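You operate a simulated robot arm through the tools that you are given. There is no shell and no other tool. Be economical: measure what you need, move in short steps, check, and stop when the job is done.

Carry out the task below with a simulated robot arm. There is one attempt and no reset: what you move stays moved.

TASK
Put things in order on the table. At the end: the blue pawn from the table stands on top of the blue pad; the purple knob tile (marked "3") from the table stands where the green scarf stood; the green scarf is on the black coaster; the red scarf is in the grey basket; whatever was shut is shut again. Leave all else as you found it, and nothing knocked over.

It is judged by the outcome, as a careful person would: the job done as asked, and still so three seconds after it is handed in. It fails if anything else is knocked over, pushed out of place, dropped, spilled or broken.

THE ROBOT
A 5-joint arm with a two-finger parallel gripper, fixed in place. Base frame: the origin is at the foot of the arm, x ahead of it, y to its left, z up; the work surface is at about z = 0. Lengths are in m, angles in degrees, forces in N, time in s.
With the tool pointing down near the work surface it reaches from about 0.26 to 0.6 m from the base axis. Its first joint turns from -66.0 to 66.0 degrees. The tool tilts only in the upright plane through the base axis and itself; it spins freely about its own axis. Payload 1.57 kg.
The TCP is the grasp point between the finger pads, 0.03 m short of the fingertips. In the tool frame z runs along the fingers and y along their closing line. Largest opening 0.08 m; finger width 0.017, thickness 0.012; the body of the gripper, 0.04 by 0.082 m, starts 0.08 m behind the TCP.
Orientation is that of the tool frame in the base frame, as a unit quaternion [w, x, y, z]. With the fingers straight down and closing along the base's y, the tool's x points along the base's -x, its y along +y and its z along -z.

THE INTERFACE
- The arm moves only by the tool send_rows. Its argument "increments" is a list of rows, each a list of 6 numbers: the shift along the tool's x, y, z in m, then the turn, a rotation vector about the tool's x, y, z in degrees. In form: [[tx, ty, tz, ax, ay, az], ...]. A call has 1 to 8 rows; each row is the pose to reach, as a shift and turn from the pose commanded when the call began, along the tool's axes at that moment. "jaw" is the finger opening in m, from 0 to 0.08, set as the call begins (left out, the last holds). Each row takes 0.2 s and may step no farther than 0.05 m and 8.6 degrees from the row before; otherwise, or with a gripper value out of range, the whole call is refused. Where a pose cannot be reached the arm comes as near as it can. A force on the tool above 40 N (or 10 N above the force at the start of the call, whichever is more), or a blocked arm, ends the call early, and 0.2 s more pass. Each finger travels about 0.153 m/s and halts on what it meets, pressing with about 31 N; the grip force reading is that of the motor and also rises with nothing between the fingers. The clock runs only during rows and for 0.2 s after the last one: add rows that repeat a pose to give the fingers time. The reply holds the time, the measured pose of the TCP, the force on the tool along the base axes, the opening and the grip force, in the units named above and with some noise, and new pictures: "show" is both (left out), scene, wrist or none.
- Cameras (640 x 400 px; columns grow to the right, rows downward): "scene" is fixed at [0.0481, 0.4052, 0.5235]; the picture's right is [-0.61, -0.79, 0.00], its down [-0.46, 0.36, -0.81] and it looks along [0.64, -0.50, -0.59] (base axes); focal length 334 px, centre (320, 200). "wrist" rides on the gripper at [0.072, -0.007, -0.122] in the tool frame; the picture's right is [0.09, 1.00, 0.00], its down [-0.84, 0.08, -0.54] and it looks along [-0.54, 0.05, 0.84] (tool axes); focal length 238 px, centre (320, 200). There is no depth. A picture from a camera that has moved, and an enlarged one, comes with that camera's place and axes in the base frame and with its lens.
- inspect(camera, box): a new picture of the part [left, top, right, bottom] of that camera's present view, enlarged. No time passes.
- close_job(): hands the job in; it is judged then, once.

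Go step by step. Nothing tells you positions but the pictures and the camera data: compare them with the known pose of the tool, close in by small moves and look again before you grip or let go. The budget is 120 turns and 170 pictures, counting those below and the enlarged ones. Unless the task says otherwise, let go and move clear before handing in, and close with one line.

The tools are called after ">>>" by a JSON object that holds its "method" and its "body". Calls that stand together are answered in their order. send_rows: Moves the arm, as the interface text tells. Its arguments: {"type":"object","properties":{"increments":{"type":"array"},"jaw":{"type":"number"},"show":{"type":"string","enum":["both","scene","wrist","none"]}},"required":["increments"]} The other tools are called the same way: inspect (camera, box) takes an enlarged picture of a part of a camera's view; close_job () hands the job in.

At the start:

```text
time: 0.0
ee_pos: [0.3329, -0.0461, 0.2443]
ee_rot: [0.0, 0.0, 1.0, 0.0]
ft_force: [-0.6, 0.0, 0.4]
grip_width: 0.0802
grip_force: 0.1
```

scene: 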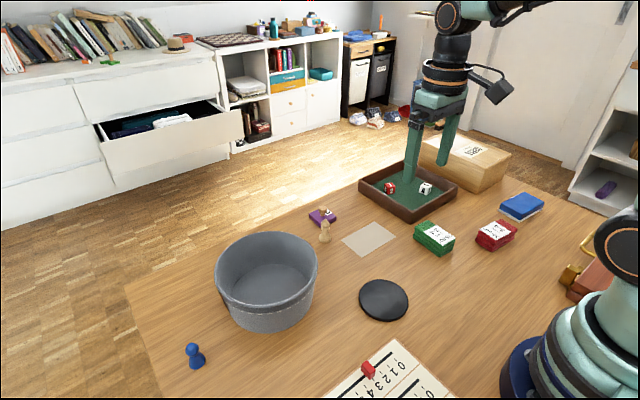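
wrist: 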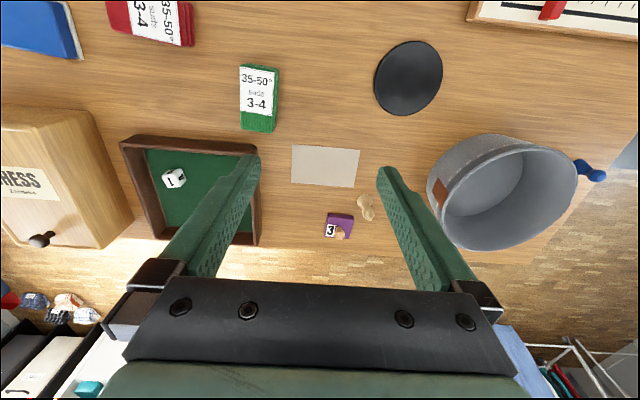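

I see a table with blue pawn, grey basket, black coaster, green and red scarves (banded packets), blue pad, a purple tile with a knob, and a dice tray and a wooden box. I'll look closer before moving.

>>> {"method": "inspect", "body": {"camera": "scene", "box": [290, 170, 450, 270]}}

>>> {"method": "inspect", "body": {"camera": "scene", "box": [400, 120, 640, 270]}}

>>> {"method": "inspect", "body": {"camera": "scene", "box": [150, 220, 470, 400]}}

>>> {"method": "inspect", "body": {"camera": "wrist", "box": [0, 0, 400, 250]}}

```text
4.00 times, centred on (370, 220) of scene
camera zoom: at [0.0481, 0.4052, 0.5235], right [-0.61, -0.79, 0.0], down [-0.46, 0.36, -0.81], along [0.64, -0.5, -0.59], focal length 1336 px, centre (120, 120)
```

zoom: 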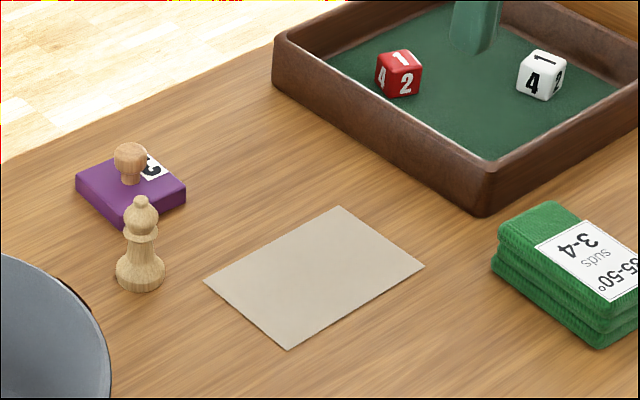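

```text
2.67 times, centred on (520, 195) of scene
camera zoom: at [0.0481, 0.4052, 0.5235], right [-0.61, -0.79, 0.0], down [-0.46, 0.36, -0.81], along [0.64, -0.5, -0.59], focal length 891 px, centre (-213, 213)
```

zoom: 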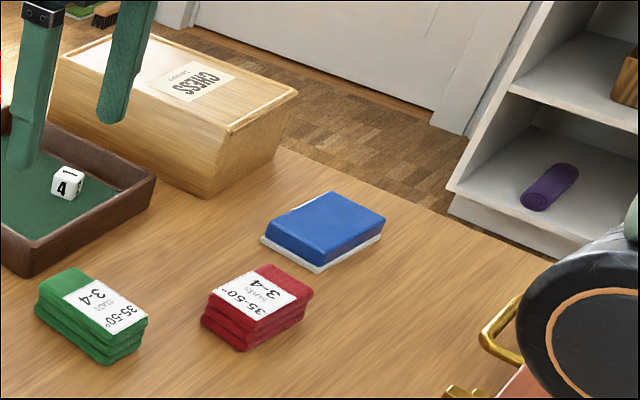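

```text
2.00 times, centred on (310, 310) of scene
camera zoom: at [0.0481, 0.4052, 0.5235], right [-0.61, -0.79, 0.0], down [-0.46, 0.36, -0.81], along [0.64, -0.5, -0.59], focal length 668 px, centre (340, -20)
```

zoom: 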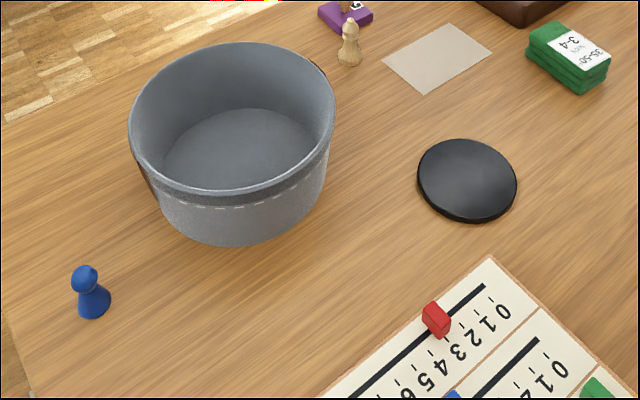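

```text
1.60 times, centred on (200, 125) of wrist
camera zoom: at [0.2617, -0.0528, 0.3675], right [-0.09, 1.0, 0.0], down [0.84, 0.08, 0.54], along [0.54, 0.05, -0.84], focal length 381 px, centre (512, 320)
```

zoom: 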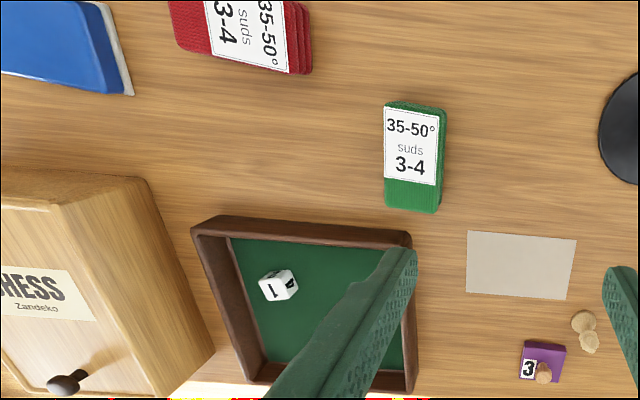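

Green scarf lies at about (0.328, -0.130), turned about -5.5°, 0.047 wide. I move above it and check.

>>> {"method": "send_rows", "body": {"increments": [[0.001, -0.042, 0.03, 0, 0, 3], [0.005, -0.084, 0.06, 0, 0, 5.5], [0.005, -0.084, 0.1, 0, 0, 5.5], [0.005, -0.084, 0.1, 0, 0, 5.5]], "jaw": 0.08}}

```text
refused: row 1 steps farther than a row can; nothing moved
```

>>> {"method": "send_rows", "body": {"increments": [[0.001, -0.03, 0.02, 0, 0, 3], [0.003, -0.06, 0.05, 0, 0, 5.5], [0.005, -0.084, 0.08, 0, 0, 5.5], [0.005, -0.084, 0.1, 0, 0, 5.5], [0.005, -0.084, 0.1, 0, 0, 5.5]], "jaw": 0.08}}

```text
time: 1.2
ee_pos: [0.3275, -0.1316, 0.1463]
ee_rot: [0.0, 0.048, 0.999, 0.0]
ft_force: [-0.2, 0.1, -0.3]
grip_width: 0.0799
grip_force: 0.0
camera wrist: at [0.2556, -0.1303, 0.2673], right [0.0, 1.0, 0.0], down [0.84, 0.0, 0.54], along [0.54, 0.0, -0.84], focal length 238 px, centre (320, 200)
```

scene: 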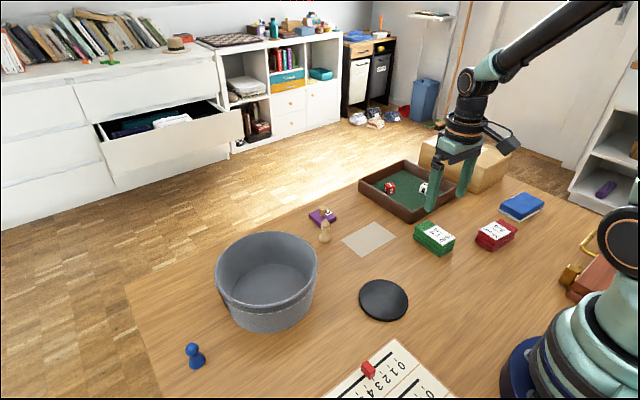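
wrist: 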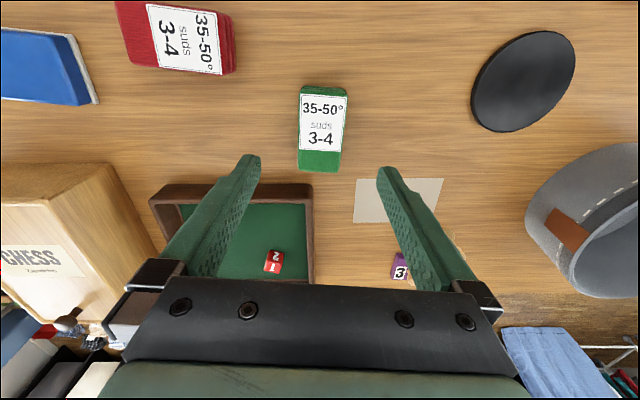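

Lined up with the green scarf; descending and gripping.

>>> {"method": "send_rows", "body": {"increments": [[0, 0.002, 0.045, 0, 0, 0], [0, 0.002, 0.085, 0, 0, 0], [0, 0.002, 0.109, 0, 0, 0], [0, 0.002, 0.109, 0, 0, 0]]}}

>>> {"method": "send_rows", "body": {"increments": [[0, 0, 0, 0, 0, 0], [0, 0, 0, 0, 0, 0], [0, 0, 0, 0, 0, 0]], "jaw": 0.03}}

```text
time: 2.2
ee_pos: [0.3276, -0.1262, 0.0363]
ee_rot: [0.0, 0.048, 0.999, 0.0]
ft_force: [0.5, -0.6, 0.1]
grip_width: 0.0801
grip_force: 0.1
camera wrist: at [0.2559, -0.1263, 0.158], right [0.0, 1.0, 0.0], down [0.84, 0.0, 0.54], along [0.54, 0.0, -0.84], focal length 238 px, centre (320, 200)
```

scene: 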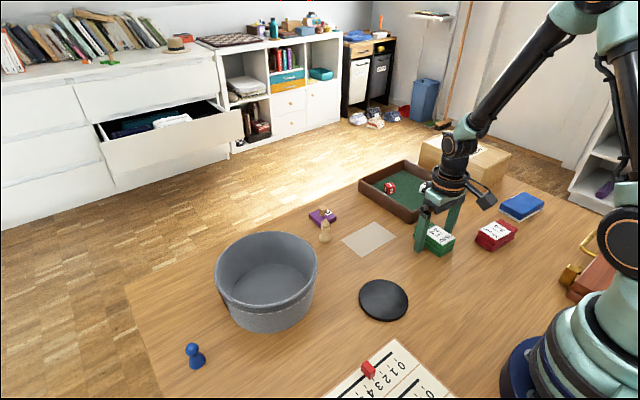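
wrist: 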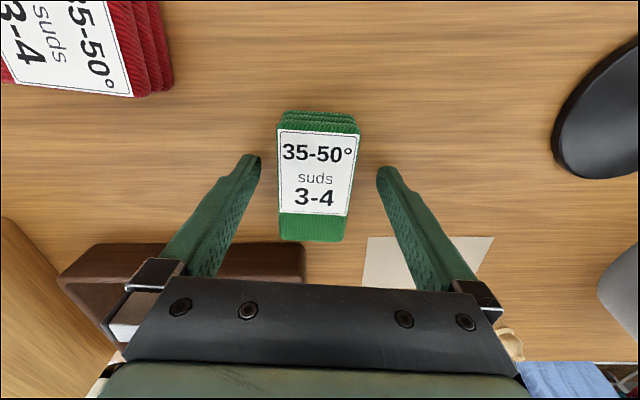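

```text
time: 3.0
ee_pos: [0.3286, -0.1266, 0.0364]
ee_rot: [0.001, 0.048, 0.999, 0.0]
ft_force: [0.4, -0.1, -0.2]
grip_width: 0.045
grip_force: 31.0
camera wrist: at [0.2558, -0.1263, 0.1583], right [0.0, 1.0, 0.0], down [0.84, 0.0, 0.54], along [0.54, 0.0, -0.84], focal length 238 px, centre (320, 200)
```

scene: 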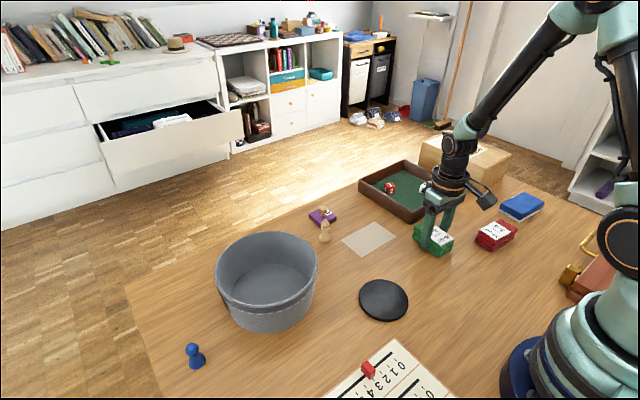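
wrist: 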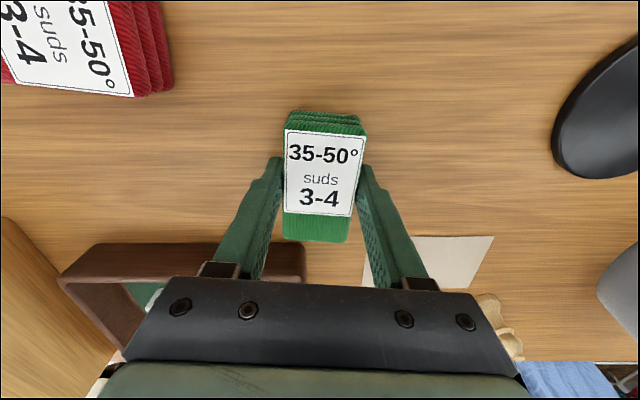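

Gripped. Lift and carry to above the coaster at about (0.285, 0.070).

>>> {"method": "send_rows", "body": {"increments": [[0, 0, -0.04, 0, 0, 0], [0, 0, -0.08, 0, 0, 0], [0.013, 0.038, -0.08, 0, 0, 0], [0.026, 0.076, -0.08, 0, 0, 0], [0.039, 0.114, -0.08, 0, 0, 0], [0.052, 0.152, -0.08, 0, 0, 0], [0.0646, 0.1906, -0.08, 0, 0, 0], [0.0646, 0.1906, -0.08, 0, 0, 0]]}}

```text
time: 4.8
ee_pos: [0.2823, 0.0683, 0.1156]
ee_rot: [-0.001, 0.048, 0.999, 0.0]
ft_force: [-0.9, 0.0, -0.1]
grip_width: 0.045
grip_force: 31.1
camera wrist: at [0.2114, 0.0684, 0.2375], right [0.0, 1.0, 0.0], down [0.84, 0.0, 0.54], along [0.54, 0.0, -0.84], focal length 238 px, centre (320, 200)
```

scene: 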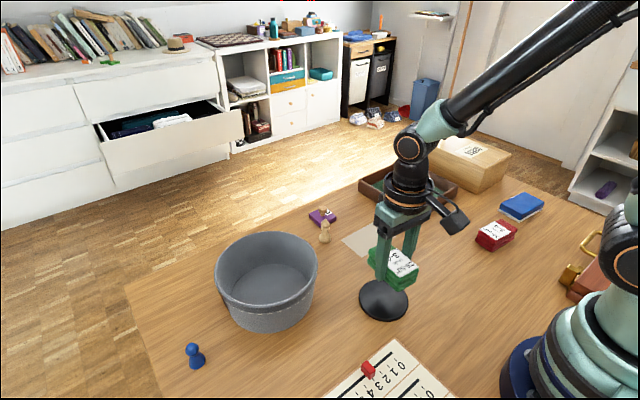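
wrist: 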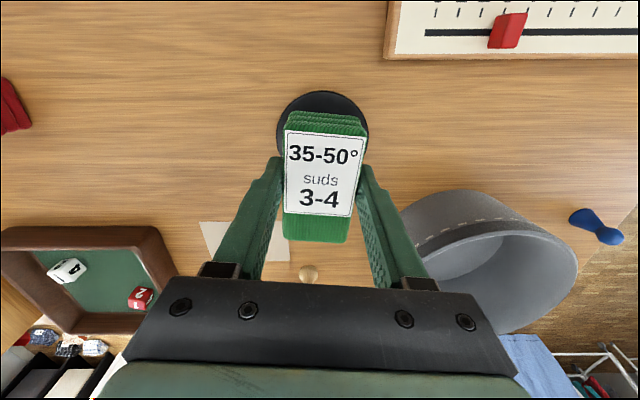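

>>> {"method": "send_rows", "body": {"increments": [[-0.003, 0.002, 0.03, 0, 0, 0], [-0.003, 0.002, 0.055, 0, 0, 0], [-0.003, 0.002, 0.068, 0, 0, 0], [-0.003, 0.002, 0.068, 0, 0, 0]]}}

>>> {"method": "inspect", "body": {"camera": "scene", "box": [330, 230, 458, 330]}}

```text
time: 5.8
ee_pos: [0.286, 0.0693, 0.0464]
ee_rot: [0.0, 0.048, 0.999, 0.001]
ft_force: [-0.5, 0.1, 0.2]
grip_width: 0.045
grip_force: 31.0
camera wrist: at [0.2133, 0.0698, 0.1692], right [0.0, 1.0, 0.0], down [0.84, 0.0, 0.54], along [0.54, 0.0, -0.84], focal length 238 px, centre (320, 200)
```

scene: 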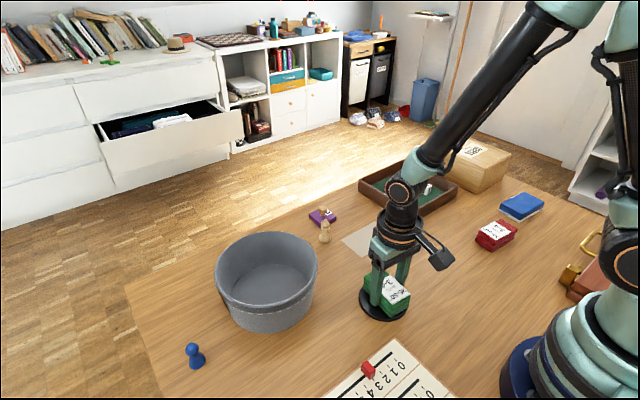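
wrist: 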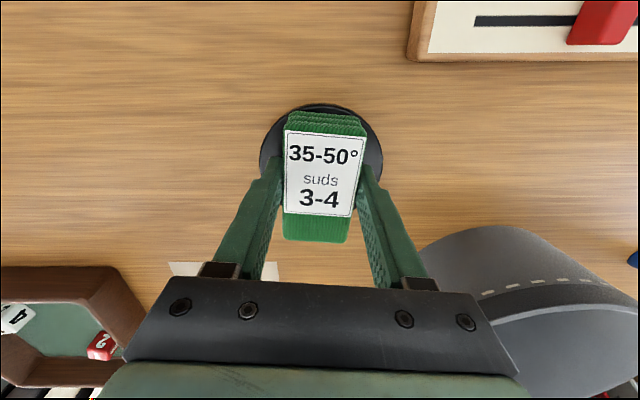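

```text
4.00 times, centred on (394, 280) of scene
camera zoom: at [0.0482, 0.4052, 0.5235], right [-0.61, -0.79, 0.0], down [-0.46, 0.36, -0.81], along [0.64, -0.5, -0.59], focal length 1336 px, centre (24, -120)
```

zoom: 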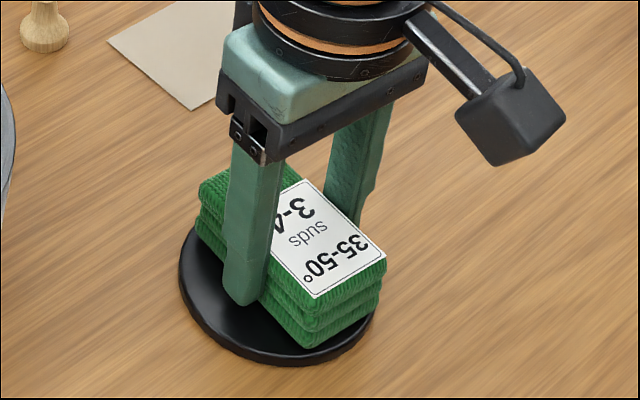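

>>> {"method": "send_rows", "body": {"increments": [[0, 0, 0.002, 0, 0, 0], [0, 0, 0.004, 0, 0, 0], [0, 0, 0.004, 0, 0, 0]], "show": "none"}}

>>> {"method": "inspect", "body": {"camera": "scene", "box": [330, 230, 458, 330]}}

```text
time: 6.6
ee_pos: [0.2853, 0.0686, 0.0456]
ee_rot: [0.001, 0.048, 0.999, 0.0]
ft_force: [-5.5, 0.9, 26.2]
grip_width: 0.0455
grip_force: 30.8
```

```text
4.00 times, centred on (394, 280) of scene
camera zoom: at [0.0481, 0.4052, 0.5236], right [-0.61, -0.79, 0.0], down [-0.46, 0.36, -0.81], along [0.64, -0.5, -0.59], focal length 1336 px, centre (24, -120)
```

zoom: 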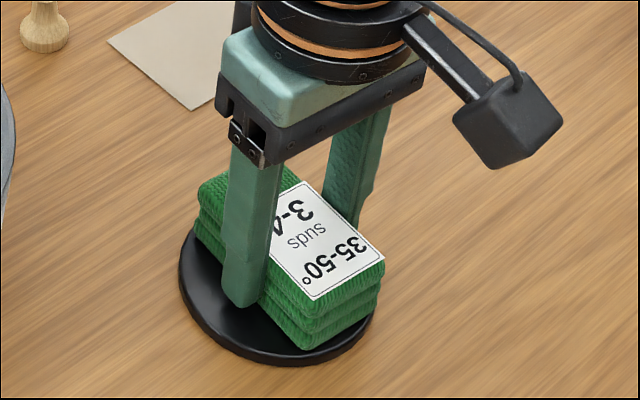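

Contact (26 N). I ease off the press, then release and rise.

>>> {"method": "send_rows", "body": {"increments": [[0, 0, -0.0035, 0, 0, 0], [0, 0, -0.0035, 0, 0, 0]], "show": "none"}}

>>> {"method": "send_rows", "body": {"increments": [[0, 0, 0, 0, 0, 0], [0, 0, 0, 0, 0, 0], [0, 0, -0.03, 0, 0, 0], [0, 0, -0.07, 0, 0, 0], [0, 0, -0.11, 0, 0, 0], [0, 0, -0.11, 0, 0, 0]], "jaw": 0.07}}

```text
time: 7.2
ee_pos: [0.2852, 0.069, 0.0478]
ee_rot: [-0.001, 0.048, 0.999, 0.0]
ft_force: [0.6, 0.4, -0.5]
grip_width: 0.045
grip_force: 31.2
```

```text
time: 8.6
ee_pos: [0.2867, 0.0686, 0.1591]
ee_rot: [-0.001, 0.049, 0.999, 0.001]
ft_force: [0.0, 0.0, -0.3]
grip_width: 0.07
grip_force: 0.0
camera wrist: at [0.2149, 0.0695, 0.2803], right [0.0, 1.0, 0.0], down [0.84, 0.0, 0.54], along [0.54, 0.0, -0.84], focal length 238 px, centre (320, 200)
```

scene: 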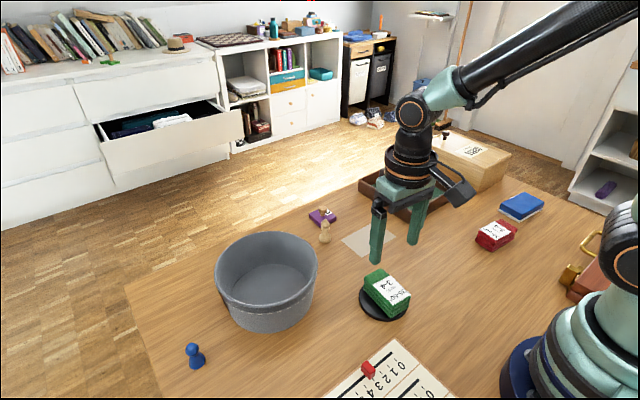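
wrist: 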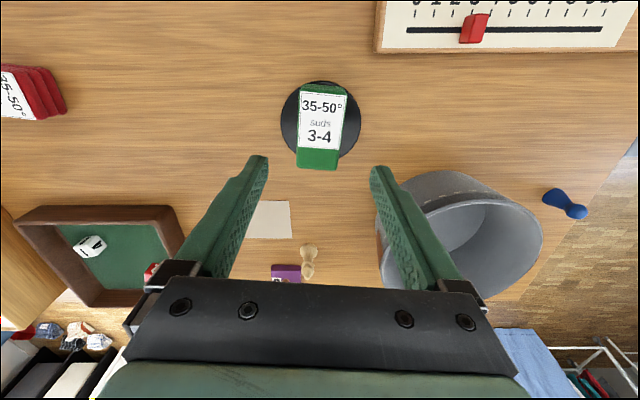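

Green scarf sits centred on the coaster. Next I move toward the red scarf to view it.

>>> {"method": "send_rows", "body": {"increments": [[-0.003, -0.045, -0.01, 0, 0, 0], [-0.01, -0.09, -0.02, 0, 0, 0], [-0.02, -0.135, -0.02, 0, 0, 0], [-0.03, -0.18, -0.02, 0, 0, 0], [-0.04, -0.225, -0.02, 0, 0, 0], [-0.05, -0.265, -0.02, 0, 0, 0], [-0.05, -0.265, -0.02, 0, 0, 0]]}}

```text
time: 10.2
ee_pos: [0.31, -0.2011, 0.177]
ee_rot: [0.0, 0.048, 0.999, 0.001]
ft_force: [-0.9, 0.3, 0.7]
grip_width: 0.07
grip_force: 0.1
camera wrist: at [0.2376, -0.2005, 0.2992], right [0.0, 1.0, 0.0], down [0.84, 0.0, 0.54], along [0.54, 0.0, -0.84], focal length 238 px, centre (320, 200)
```

scene: 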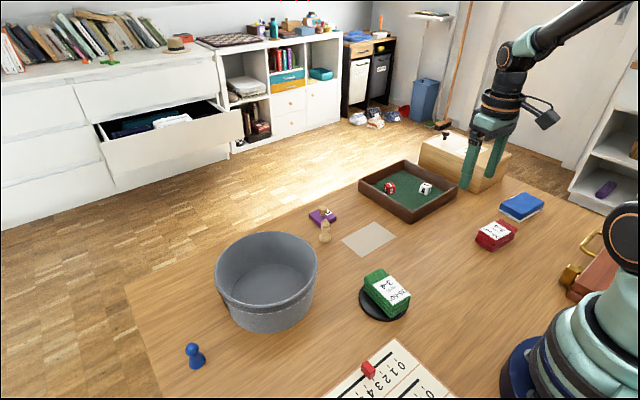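
wrist: 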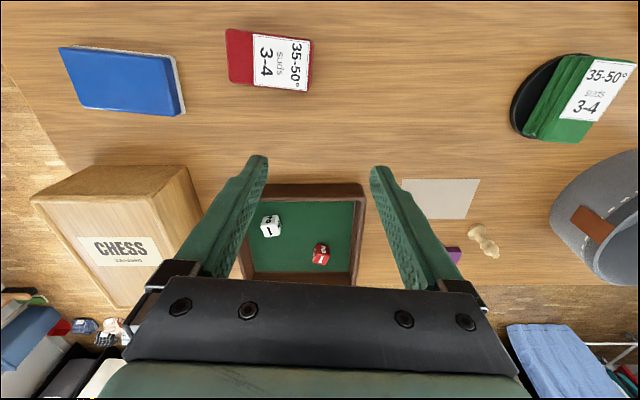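

Red scarf centre is about (0.250, -0.250), long side nearly along y. I spin the tool 90° and move above it.

>>> {"method": "send_rows", "body": {"increments": [[0.007, -0.007, 0, 0, 0, 8.4], [0.014, -0.014, 0, 0, 0, 16.8], [0.021, -0.021, 0, 0, 0, 25.2], [0.028, -0.028, 0, 0, 0, 33.6], [0.035, -0.035, 0, 0, 0, 42], [0.042, -0.042, 0, 0, 0, 50.4], [0.049, -0.049, 0, 0, 0, 58.8], [0.055, -0.0546, 0, 0, 0, 67.2]], "show": "none", "jaw": 0.075}}

>>> {"method": "send_rows", "body": {"increments": [[0, 0, 0.02, 0, 0, 8], [0, 0, 0.04, 0, 0, 16], [0, 0, 0.05, 0, 0, 22.8], [0, 0, 0.05, 0, 0, 22.8]]}}

```text
time: 12.0
ee_pos: [0.2497, -0.2485, 0.1772]
ee_rot: [0.001, 0.594, 0.805, 0.0]
ft_force: [-0.5, 1.0, 1.2]
grip_width: 0.0752
grip_force: 0.0
```

```text
time: 13.0
ee_pos: [0.249, -0.2479, 0.1277]
ee_rot: [0.0, 0.741, 0.671, 0.001]
ft_force: [-0.6, -0.3, 0.4]
grip_width: 0.0748
grip_force: 0.0
camera wrist: at [0.2502, -0.1763, 0.2506], right [1.0, -0.01, 0.0], down [-0.01, -0.84, 0.54], along [0.0, -0.54, -0.84], focal length 238 px, centre (320, 200)
```

scene: 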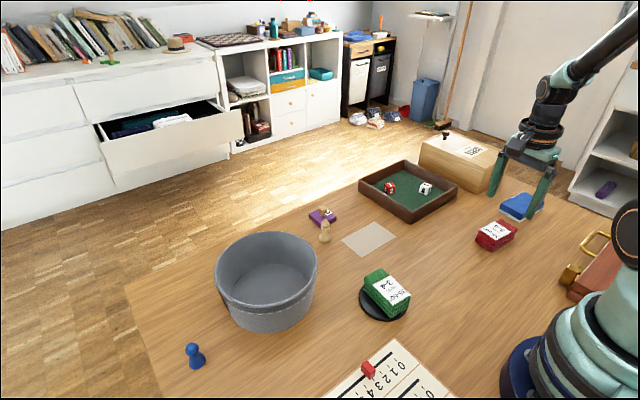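
wrist: 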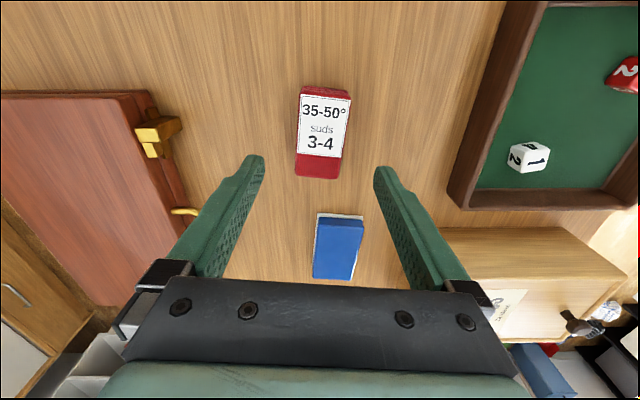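

Aligned with the red scarf; descend and grip.

>>> {"method": "send_rows", "body": {"increments": [[0, 0.002, 0.045, 0, 0, 0], [0, 0.002, 0.08, 0, 0, 0], [0, 0.002, 0.092, 0, 0, 0], [0, 0.002, 0.092, 0, 0, 0]], "show": "wrist"}}

>>> {"method": "send_rows", "body": {"increments": [[0, 0, 0, 0, 0, 0], [0, 0, 0, 0, 0, 0], [0, 0, -0.04, 0, 0, 0], [0, 0, -0.08, 0, 0, 0], [0, 0, -0.12, 0, 0, 0], [0, 0, -0.155, 0, 0, 0], [0, 0, -0.155, 0, 0, 0]], "jaw": 0.03}}

```text
time: 14.0
ee_pos: [0.2532, -0.2482, 0.0355]
ee_rot: [0.0, 0.74, 0.673, 0.0]
ft_force: [0.1, 0.1, -0.2]
grip_width: 0.0748
grip_force: 0.0
camera wrist: at [0.2535, -0.1761, 0.158], right [1.0, 0.0, 0.0], down [0.0, -0.84, 0.54], along [0.0, -0.54, -0.84], focal length 238 px, centre (320, 200)
```

wrist: 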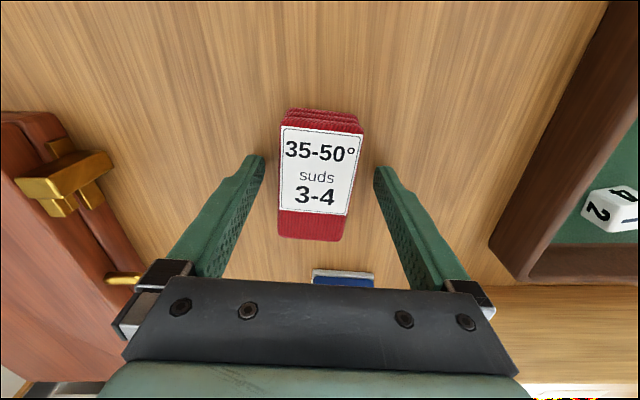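

```text
time: 15.6
ee_pos: [0.252, -0.2486, 0.1921]
ee_rot: [0.0, 0.74, 0.673, 0.0]
ft_force: [0.0, 0.0, -1.4]
grip_width: 0.0454
grip_force: 31.1
camera wrist: at [0.2527, -0.1761, 0.3141], right [1.0, 0.0, 0.0], down [0.0, -0.84, 0.54], along [0.0, -0.54, -0.84], focal length 238 px, centre (320, 200)
```

scene: 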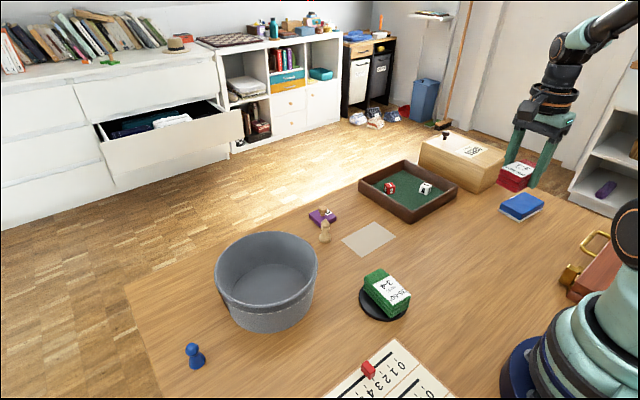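
wrist: 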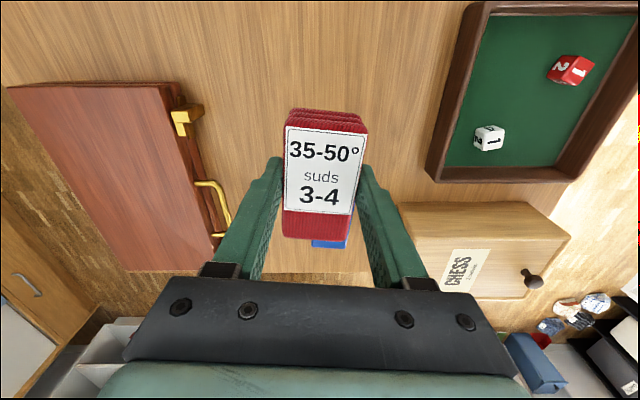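

Red scarf is held. I carry it toward the basket at height, spinning back so the wrist camera looks outward onto it.

>>> {"method": "send_rows", "body": {"increments": [[0.0389, 0.0053, -0.01, 0, 0, -7.5], [0.0778, 0.0106, -0.02, 0, 0, -15], [0.1167, 0.0159, -0.03, 0, 0, -22.5], [0.1557, 0.0212, -0.03, 0, 0, -30], [0.1946, 0.0264, -0.03, 0, 0, -37.5], [0.2335, 0.0317, -0.03, 0, 0, -45], [0.2724, 0.037, -0.03, 0, 0, -52.5], [0.3113, 0.0423, -0.03, 0, 0, -60]], "show": "none"}}

>>> {"method": "send_rows", "body": {"increments": [[0.0149, 0.0363, 0, 0, 0, -7.5], [0.0298, 0.0727, 0, 0, 0, -15], [0.0447, 0.109, 0, 0, 0, -22.5], [0.0596, 0.1454, 0, 0, 0, -30], [0.0596, 0.1454, 0, 0, 0, -30]]}}

```text
time: 17.4
ee_pos: [0.3255, 0.0577, 0.219]
ee_rot: [0.0, 0.304, 0.953, 0.0]
ft_force: [-0.2, -0.8, -0.9]
grip_width: 0.045
grip_force: 31.0
```

```text
time: 18.6
ee_pos: [0.3604, 0.2105, 0.2207]
ee_rot: [0.0, 0.045, 0.999, 0.0]
ft_force: [0.2, -0.4, -0.8]
grip_width: 0.0451
grip_force: 30.7
camera wrist: at [0.2892, 0.2101, 0.3434], right [0.0, 1.0, 0.0], down [0.84, 0.0, 0.54], along [0.54, 0.0, -0.84], focal length 238 px, centre (320, 200)
```

scene: 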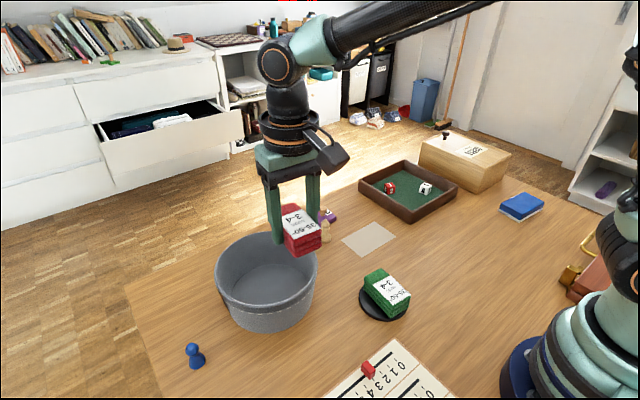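
wrist: 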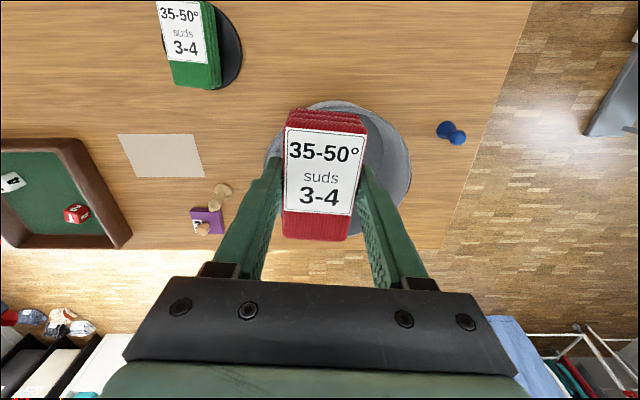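

>>> {"method": "send_rows", "body": {"increments": [[-0.03, 0.0135, 0, 0, 0, 0], [-0.0607, 0.027, 0, 0, 0, 0], [-0.0607, 0.027, 0.04, 0, 0, 0], [-0.0607, 0.027, 0.07, 0, 0, 0], [-0.0607, 0.027, 0.07, 0, 0, 0]]}}

>>> {"method": "inspect", "body": {"camera": "scene", "box": [190, 180, 350, 280]}}

```text
time: 19.8
ee_pos: [0.4228, 0.2319, 0.1523]
ee_rot: [0.0, 0.048, 0.999, 0.0]
ft_force: [-0.5, -0.6, -1.0]
grip_width: 0.0451
grip_force: 31.2
camera wrist: at [0.3515, 0.2326, 0.2733], right [0.0, 1.0, 0.0], down [0.84, 0.0, 0.54], along [0.54, 0.0, -0.84], focal length 238 px, centre (320, 200)
```

scene: 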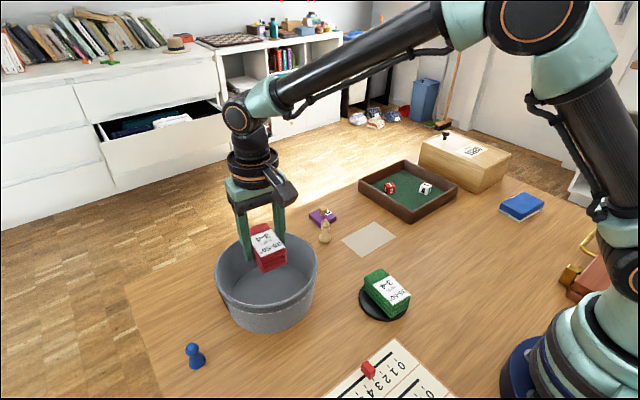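
wrist: 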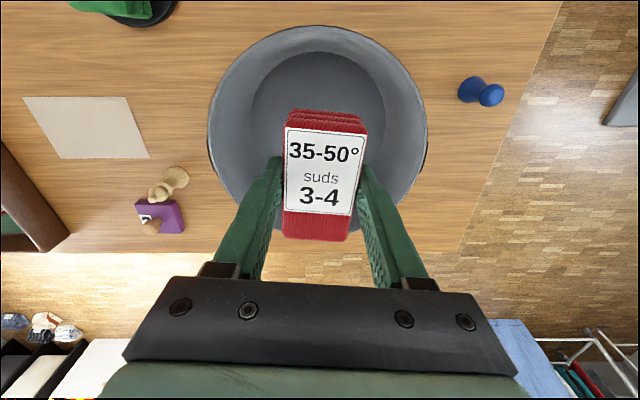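

```text
4.00 times, centred on (270, 230) of scene
camera zoom: at [0.0482, 0.4052, 0.5235], right [-0.61, -0.79, 0.0], down [-0.46, 0.36, -0.81], along [0.64, -0.5, -0.59], focal length 1336 px, centre (520, 80)
```

zoom: 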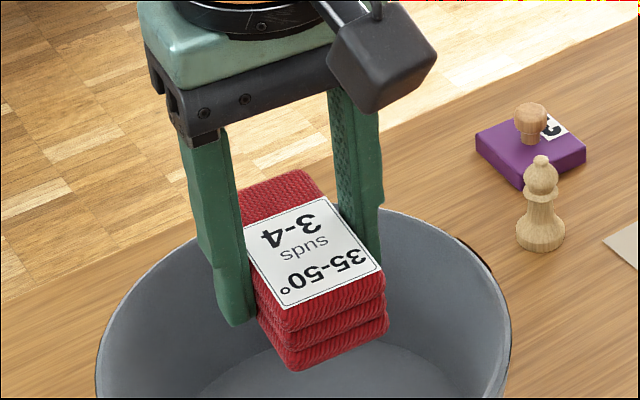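

Well centred over the basket; lower in.

>>> {"method": "send_rows", "body": {"increments": [[0, 0, 0.04, 0, 0, 0], [0, 0, 0.075, 0, 0, 0], [0, 0, 0.1, 0, 0, 0], [0, 0, 0.106, 0, 0, 0], [0, 0, 0.11, 0, 0, 0], [0, 0, 0.11, 0, 0, 0]]}}

```text
time: 21.2
ee_pos: [0.4224, 0.2321, 0.0414]
ee_rot: [0.0, 0.047, 0.999, -0.001]
ft_force: [-6.4, -2.3, 15.5]
grip_width: 0.0449
grip_force: 31.4
camera wrist: at [0.3512, 0.232, 0.1638], right [0.0, 1.0, 0.0], down [0.84, 0.0, 0.54], along [0.54, 0.0, -0.84], focal length 238 px, centre (320, 200)
```

scene: 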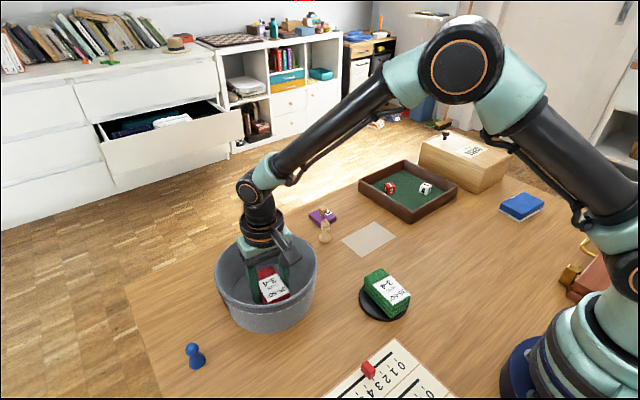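
wrist: 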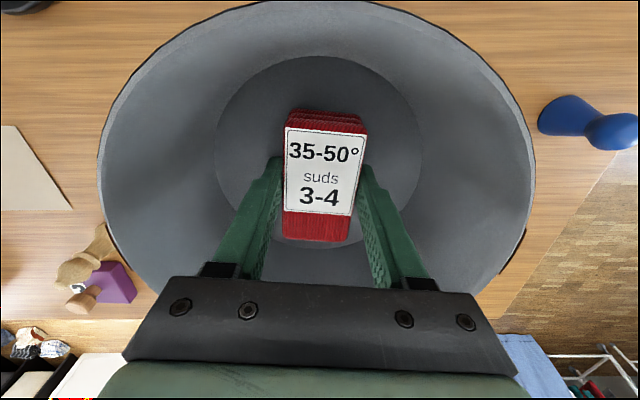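

>>> {"method": "send_rows", "body": {"increments": [[0, 0, -0.0015, 0, 0, 0]], "show": "none"}}

>>> {"method": "send_rows", "body": {"increments": [[0, 0, 0, 0, 0, 0], [0, 0, 0, 0, 0, 0], [0, 0, -0.04, 0, 0, 0], [0, 0, -0.08, 0, 0, 0], [0, 0, -0.12, 0, 0, 0], [0, 0, -0.15, 0, 0, 0], [0, 0, -0.15, 0, 0, 0]], "jaw": 0.062}}

```text
time: 21.6
ee_pos: [0.4228, 0.231, 0.0414]
ee_rot: [-0.001, 0.048, 0.999, 0.0]
ft_force: [-0.1, 0.0, -0.1]
grip_width: 0.0451
grip_force: 31.0
```

```text
time: 23.2
ee_pos: [0.4244, 0.2319, 0.1931]
ee_rot: [0.0, 0.048, 0.999, -0.001]
ft_force: [-0.6, -1.5, -0.2]
grip_width: 0.062
grip_force: 0.1
camera wrist: at [0.3525, 0.2324, 0.3146], right [0.0, 1.0, 0.0], down [0.84, 0.0, 0.54], along [0.54, 0.0, -0.84], focal length 238 px, centre (320, 200)
```

scene: 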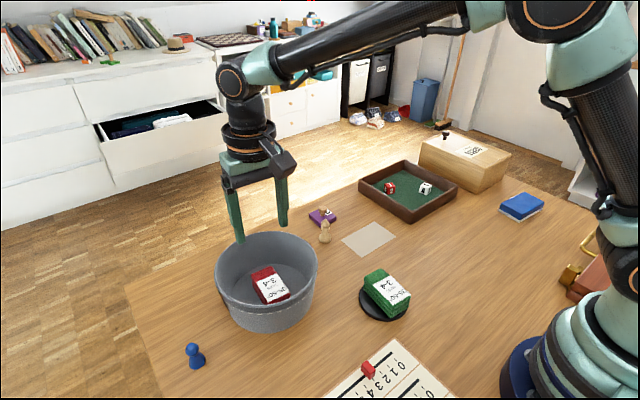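
wrist: 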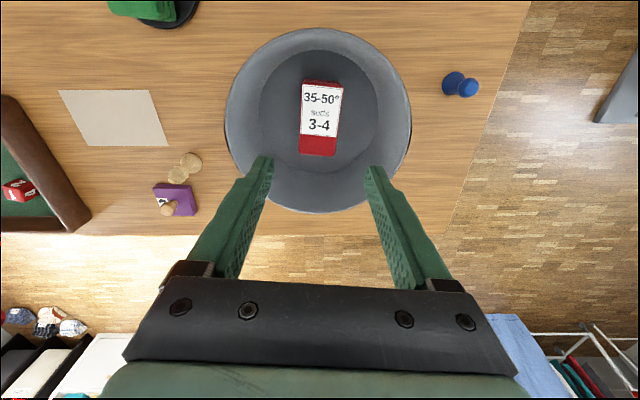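

Red scarf is in the basket. Next, a closer view over the purple tile.

>>> {"method": "send_rows", "body": {"increments": [[-0.012, -0.041, 0, 0, 0, 0], [-0.024, -0.082, 0, 0, 0, 0], [-0.036, -0.123, 0, 0, 0, 0], [-0.048, -0.164, 0, 0, 0, 0], [-0.06, -0.205, 0, 0, 0, 0], [-0.06, -0.205, 0.03, 0, 0, 0], [-0.06, -0.205, 0.03, 0, 0, 0]], "jaw": 0.08}}

>>> {"method": "inspect", "body": {"camera": "wrist", "box": [240, 100, 400, 200]}}

```text
time: 24.8
ee_pos: [0.4629, 0.0205, 0.1612]
ee_rot: [0.0, 0.048, 0.999, 0.0]
ft_force: [-0.5, -0.9, -0.5]
grip_width: 0.08
grip_force: 0.0
camera wrist: at [0.3909, 0.0216, 0.2835], right [0.0, 1.0, 0.0], down [0.84, 0.0, 0.54], along [0.54, 0.0, -0.84], focal length 238 px, centre (320, 200)
```

scene: 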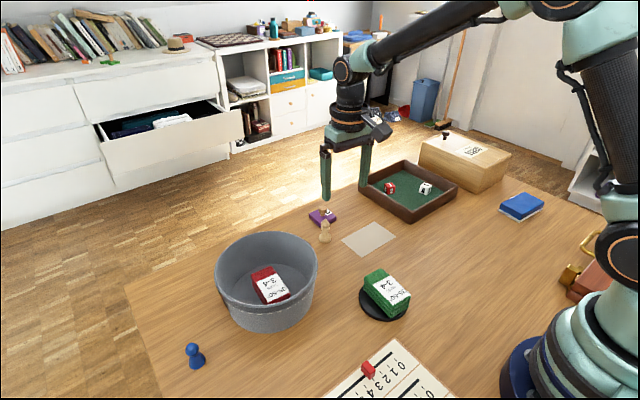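
wrist: 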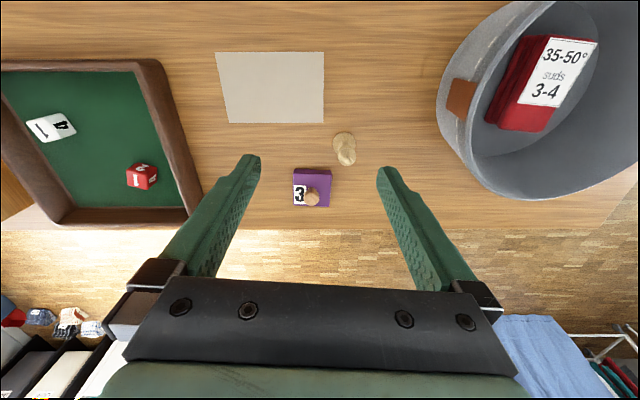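

```text
4.00 times, centred on (320, 150) of wrist
camera zoom: at [0.3909, 0.0216, 0.2835], right [0.0, 1.0, 0.0], down [0.84, 0.0, 0.54], along [0.54, 0.0, -0.84], focal length 953 px, centre (320, 400)
```

zoom: 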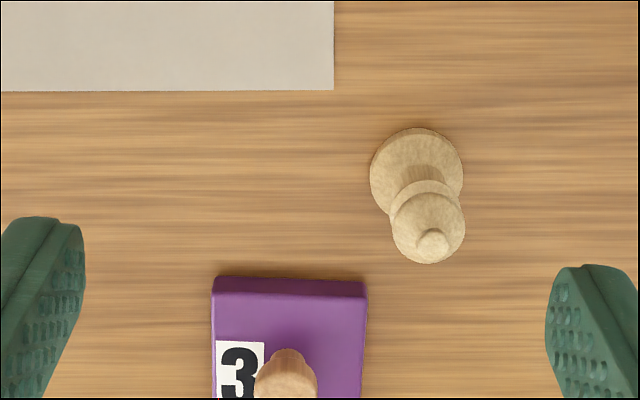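

Tile is at (0.552, 0.012), about 0.05 square and axis-aligned; the bishop stands at (0.491, 0.051). I move above the tile with yaw squared up.

>>> {"method": "send_rows", "body": {"increments": [[-0.044, 0, 0, 0, 0, -2.7], [-0.0885, 0, 0, 0, 0, -5.5], [-0.0885, 0, 0.04, 0, 0, -5.5], [-0.0885, 0, 0.07, 0, 0, -5.5], [-0.0885, 0, 0.07, 0, 0, -5.5]]}}

>>> {"method": "inspect", "body": {"camera": "wrist", "box": [240, 80, 400, 180]}}

```text
time: 26.0
ee_pos: [0.5512, 0.0137, 0.0917]
ee_rot: [0.0, 0.0, 1.0, 0.0]
ft_force: [0.4, 0.1, -0.2]
grip_width: 0.0802
grip_force: 0.0
camera wrist: at [0.4805, 0.0076, 0.2133], right [-0.09, 1.0, 0.0], down [0.84, 0.08, 0.54], along [0.54, 0.05, -0.84], focal length 238 px, centre (320, 200)
```

scene: 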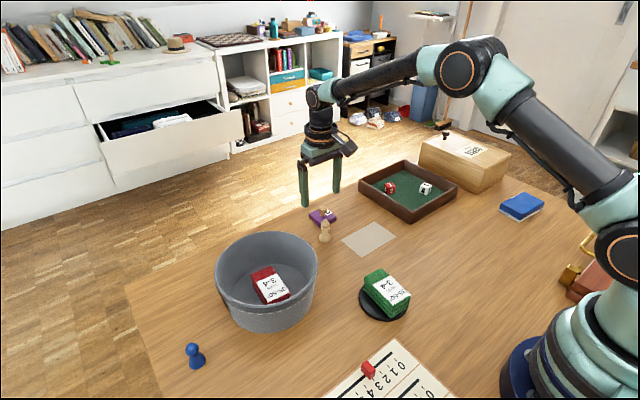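
wrist: 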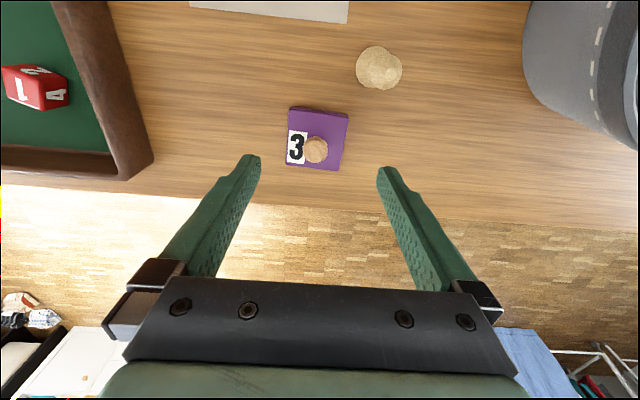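

```text
4.00 times, centred on (320, 130) of wrist
camera zoom: at [0.4805, 0.0076, 0.2133], right [-0.09, 1.0, 0.0], down [0.84, 0.08, 0.54], along [0.54, 0.05, -0.84], focal length 953 px, centre (320, 480)
```

zoom: 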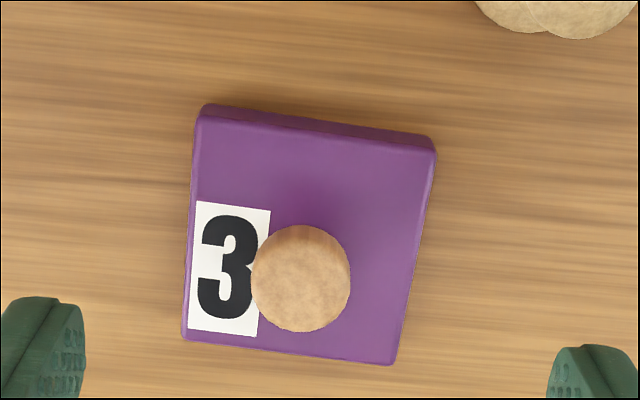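

>>> {"method": "send_rows", "body": {"increments": [[0, -0.0035, 0.03, 0, 0, 2], [0, -0.0035, 0.05, 0, 0, 2], [0, -0.0035, 0.0585, 0, 0, 2], [0, -0.0035, 0.0585, 0, 0, 2]], "jaw": 0.072}}

>>> {"method": "inspect", "body": {"camera": "scene", "box": [270, 160, 398, 260]}}

```text
time: 27.0
ee_pos: [0.5521, 0.0094, 0.0357]
ee_rot: [0.0, 0.018, 1.0, 0.0]
ft_force: [-0.2, 1.0, -0.1]
grip_width: 0.072
grip_force: 0.0
camera wrist: at [0.4804, 0.0057, 0.1567], right [-0.06, 1.0, 0.0], down [0.84, 0.05, 0.54], along [0.54, 0.03, -0.84], focal length 238 px, centre (320, 200)
```

scene: 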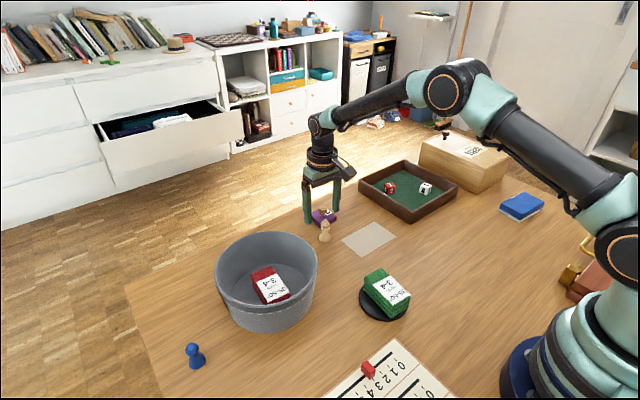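
wrist: 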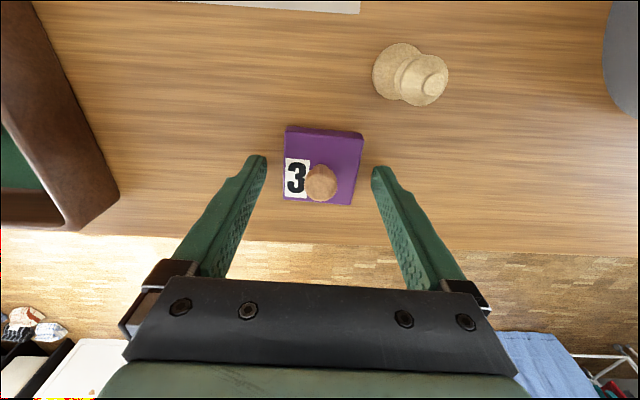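

```text
4.00 times, centred on (334, 210) of scene
camera zoom: at [0.0481, 0.4052, 0.5235], right [-0.61, -0.79, 0.0], down [-0.46, 0.36, -0.81], along [0.64, -0.5, -0.59], focal length 1336 px, centre (264, 160)
```

zoom: 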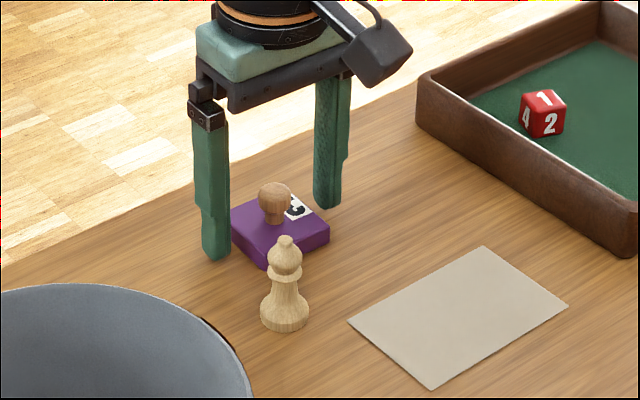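

Fingers straddle the tile well clear of the bishop. Lower 2 mm, close, and lift.

>>> {"method": "send_rows", "body": {"increments": [[0, 0, 0.002, 0, 0, 0], [0, 0, 0.002, 0, 0, 0], [0, 0, 0.002, 0, 0, 0]], "jaw": 0.035, "show": "none"}}

>>> {"method": "send_rows", "body": {"increments": [[0, 0, -0.03, 0, 0, 0], [0, 0, -0.07, 0, 0, 0], [0, 0, -0.11, 0, 0, 0], [0, 0, -0.11, 0, 0, 0]]}}

```text
time: 27.8
ee_pos: [0.5526, 0.0089, 0.0332]
ee_rot: [0.001, 0.017, 1.0, 0.0]
ft_force: [-8.6, 1.5, 23.1]
grip_width: 0.0486
grip_force: 31.3
```

```text
time: 28.8
ee_pos: [0.5518, 0.0105, 0.1429]
ee_rot: [0.0, 0.018, 1.0, 0.0]
ft_force: [-0.2, -0.5, -0.8]
grip_width: 0.0486
grip_force: 30.8
camera wrist: at [0.4808, 0.0058, 0.2656], right [-0.06, 1.0, 0.0], down [0.84, 0.05, 0.54], along [0.54, 0.03, -0.84], focal length 238 px, centre (320, 200)
```

scene: 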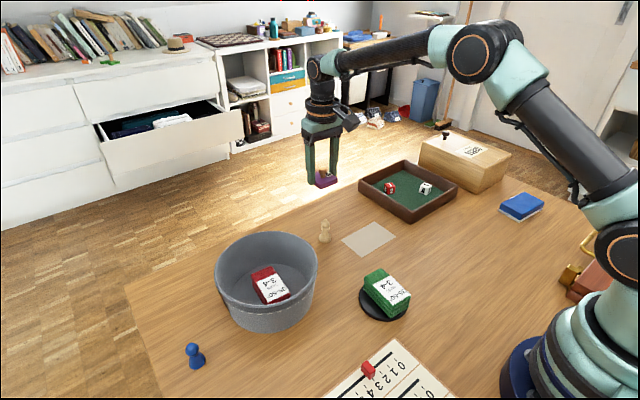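
wrist: 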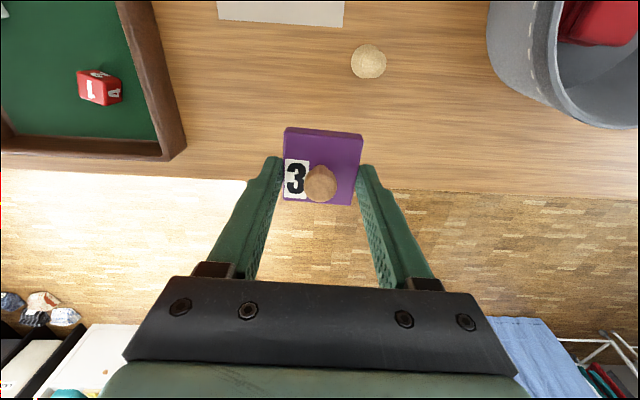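

Tile held. Carry it to above where the green scarf stood (0.330, -0.130).

>>> {"method": "send_rows", "body": {"increments": [[0.0362, -0.0247, 0, 0, 0, 0], [0.0723, -0.0493, 0, 0, 0, 0], [0.1085, -0.074, 0, 0, 0, 0], [0.1447, -0.0987, 0, 0, 0, 0], [0.1808, -0.1233, 0, 0, 0, 0], [0.217, -0.148, 0, 0, 0, 0], [0.217, -0.148, 0.04, 0, 0, 0], [0.217, -0.148, 0.04, 0, 0, 0]]}}

```text
time: 30.6
ee_pos: [0.3263, -0.1319, 0.1026]
ee_rot: [0.0, 0.017, 1.0, 0.0]
ft_force: [-0.2, -0.5, -0.4]
grip_width: 0.0486
grip_force: 31.0
camera wrist: at [0.256, -0.1351, 0.2239], right [-0.06, 1.0, 0.0], down [0.84, 0.05, 0.54], along [0.54, 0.03, -0.84], focal length 238 px, centre (320, 200)
```

scene: 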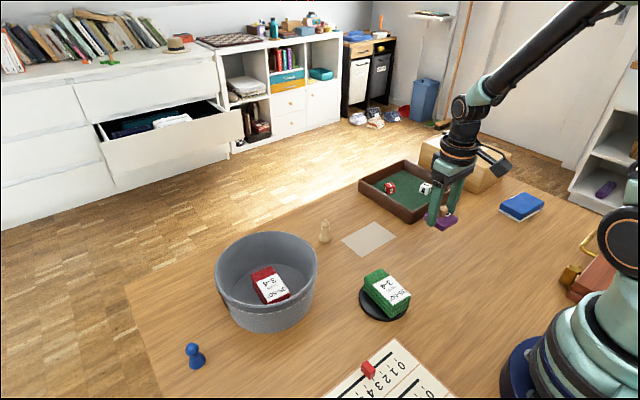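
wrist: 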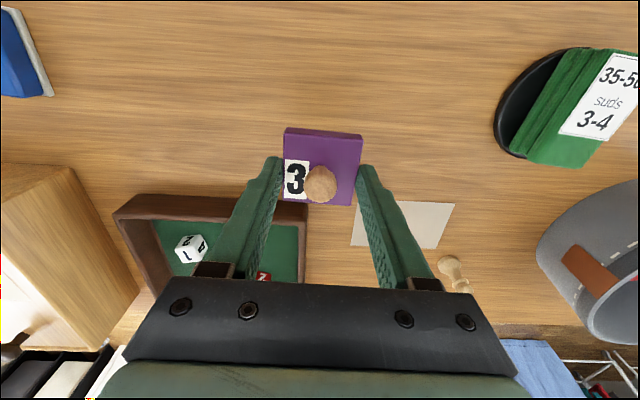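

>>> {"method": "send_rows", "body": {"increments": [[-0.0035, 0.002, 0.03, 0, 0, 0], [-0.0035, 0.002, 0.055, 0, 0, 0], [-0.0035, 0.002, 0.067, 0, 0, 0], [-0.0035, 0.002, 0.068, 0, 0, 0], [-0.0035, 0.002, 0.068, 0, 0, 0]]}}

>>> {"method": "inspect", "body": {"camera": "scene", "box": [380, 170, 508, 270]}}

```text
time: 31.8
ee_pos: [0.3334, -0.1295, 0.0338]
ee_rot: [0.0, 0.018, 1.0, 0.001]
ft_force: [0.1, -0.5, 0.2]
grip_width: 0.0486
grip_force: 30.8
camera wrist: at [0.2612, -0.1332, 0.1562], right [-0.06, 1.0, 0.0], down [0.84, 0.05, 0.54], along [0.54, 0.03, -0.84], focal length 238 px, centre (320, 200)
```

scene: 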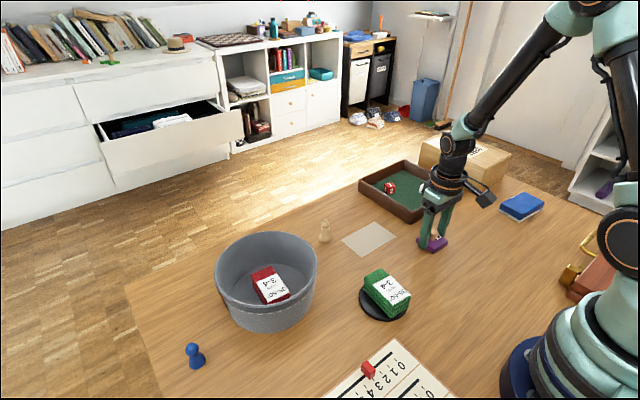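
wrist: 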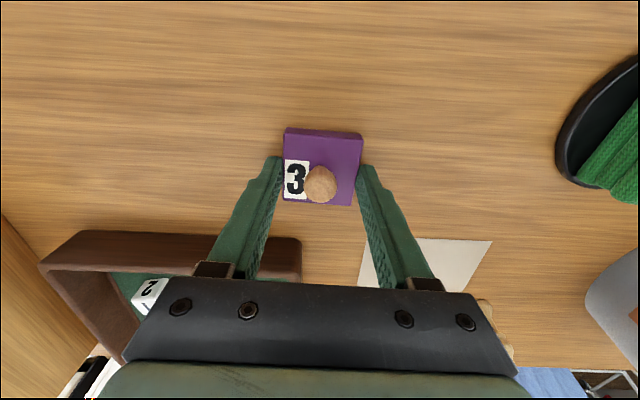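

```text
4.00 times, centred on (444, 220) of scene
camera zoom: at [0.0482, 0.4052, 0.5235], right [-0.61, -0.79, 0.0], down [-0.46, 0.36, -0.81], along [0.64, -0.5, -0.59], focal length 1336 px, centre (-176, 120)
```

zoom: 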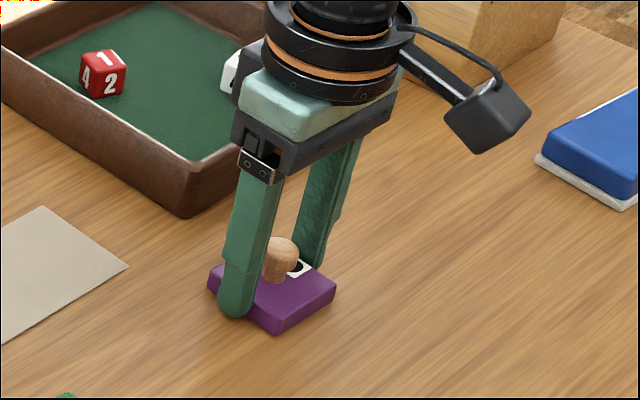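

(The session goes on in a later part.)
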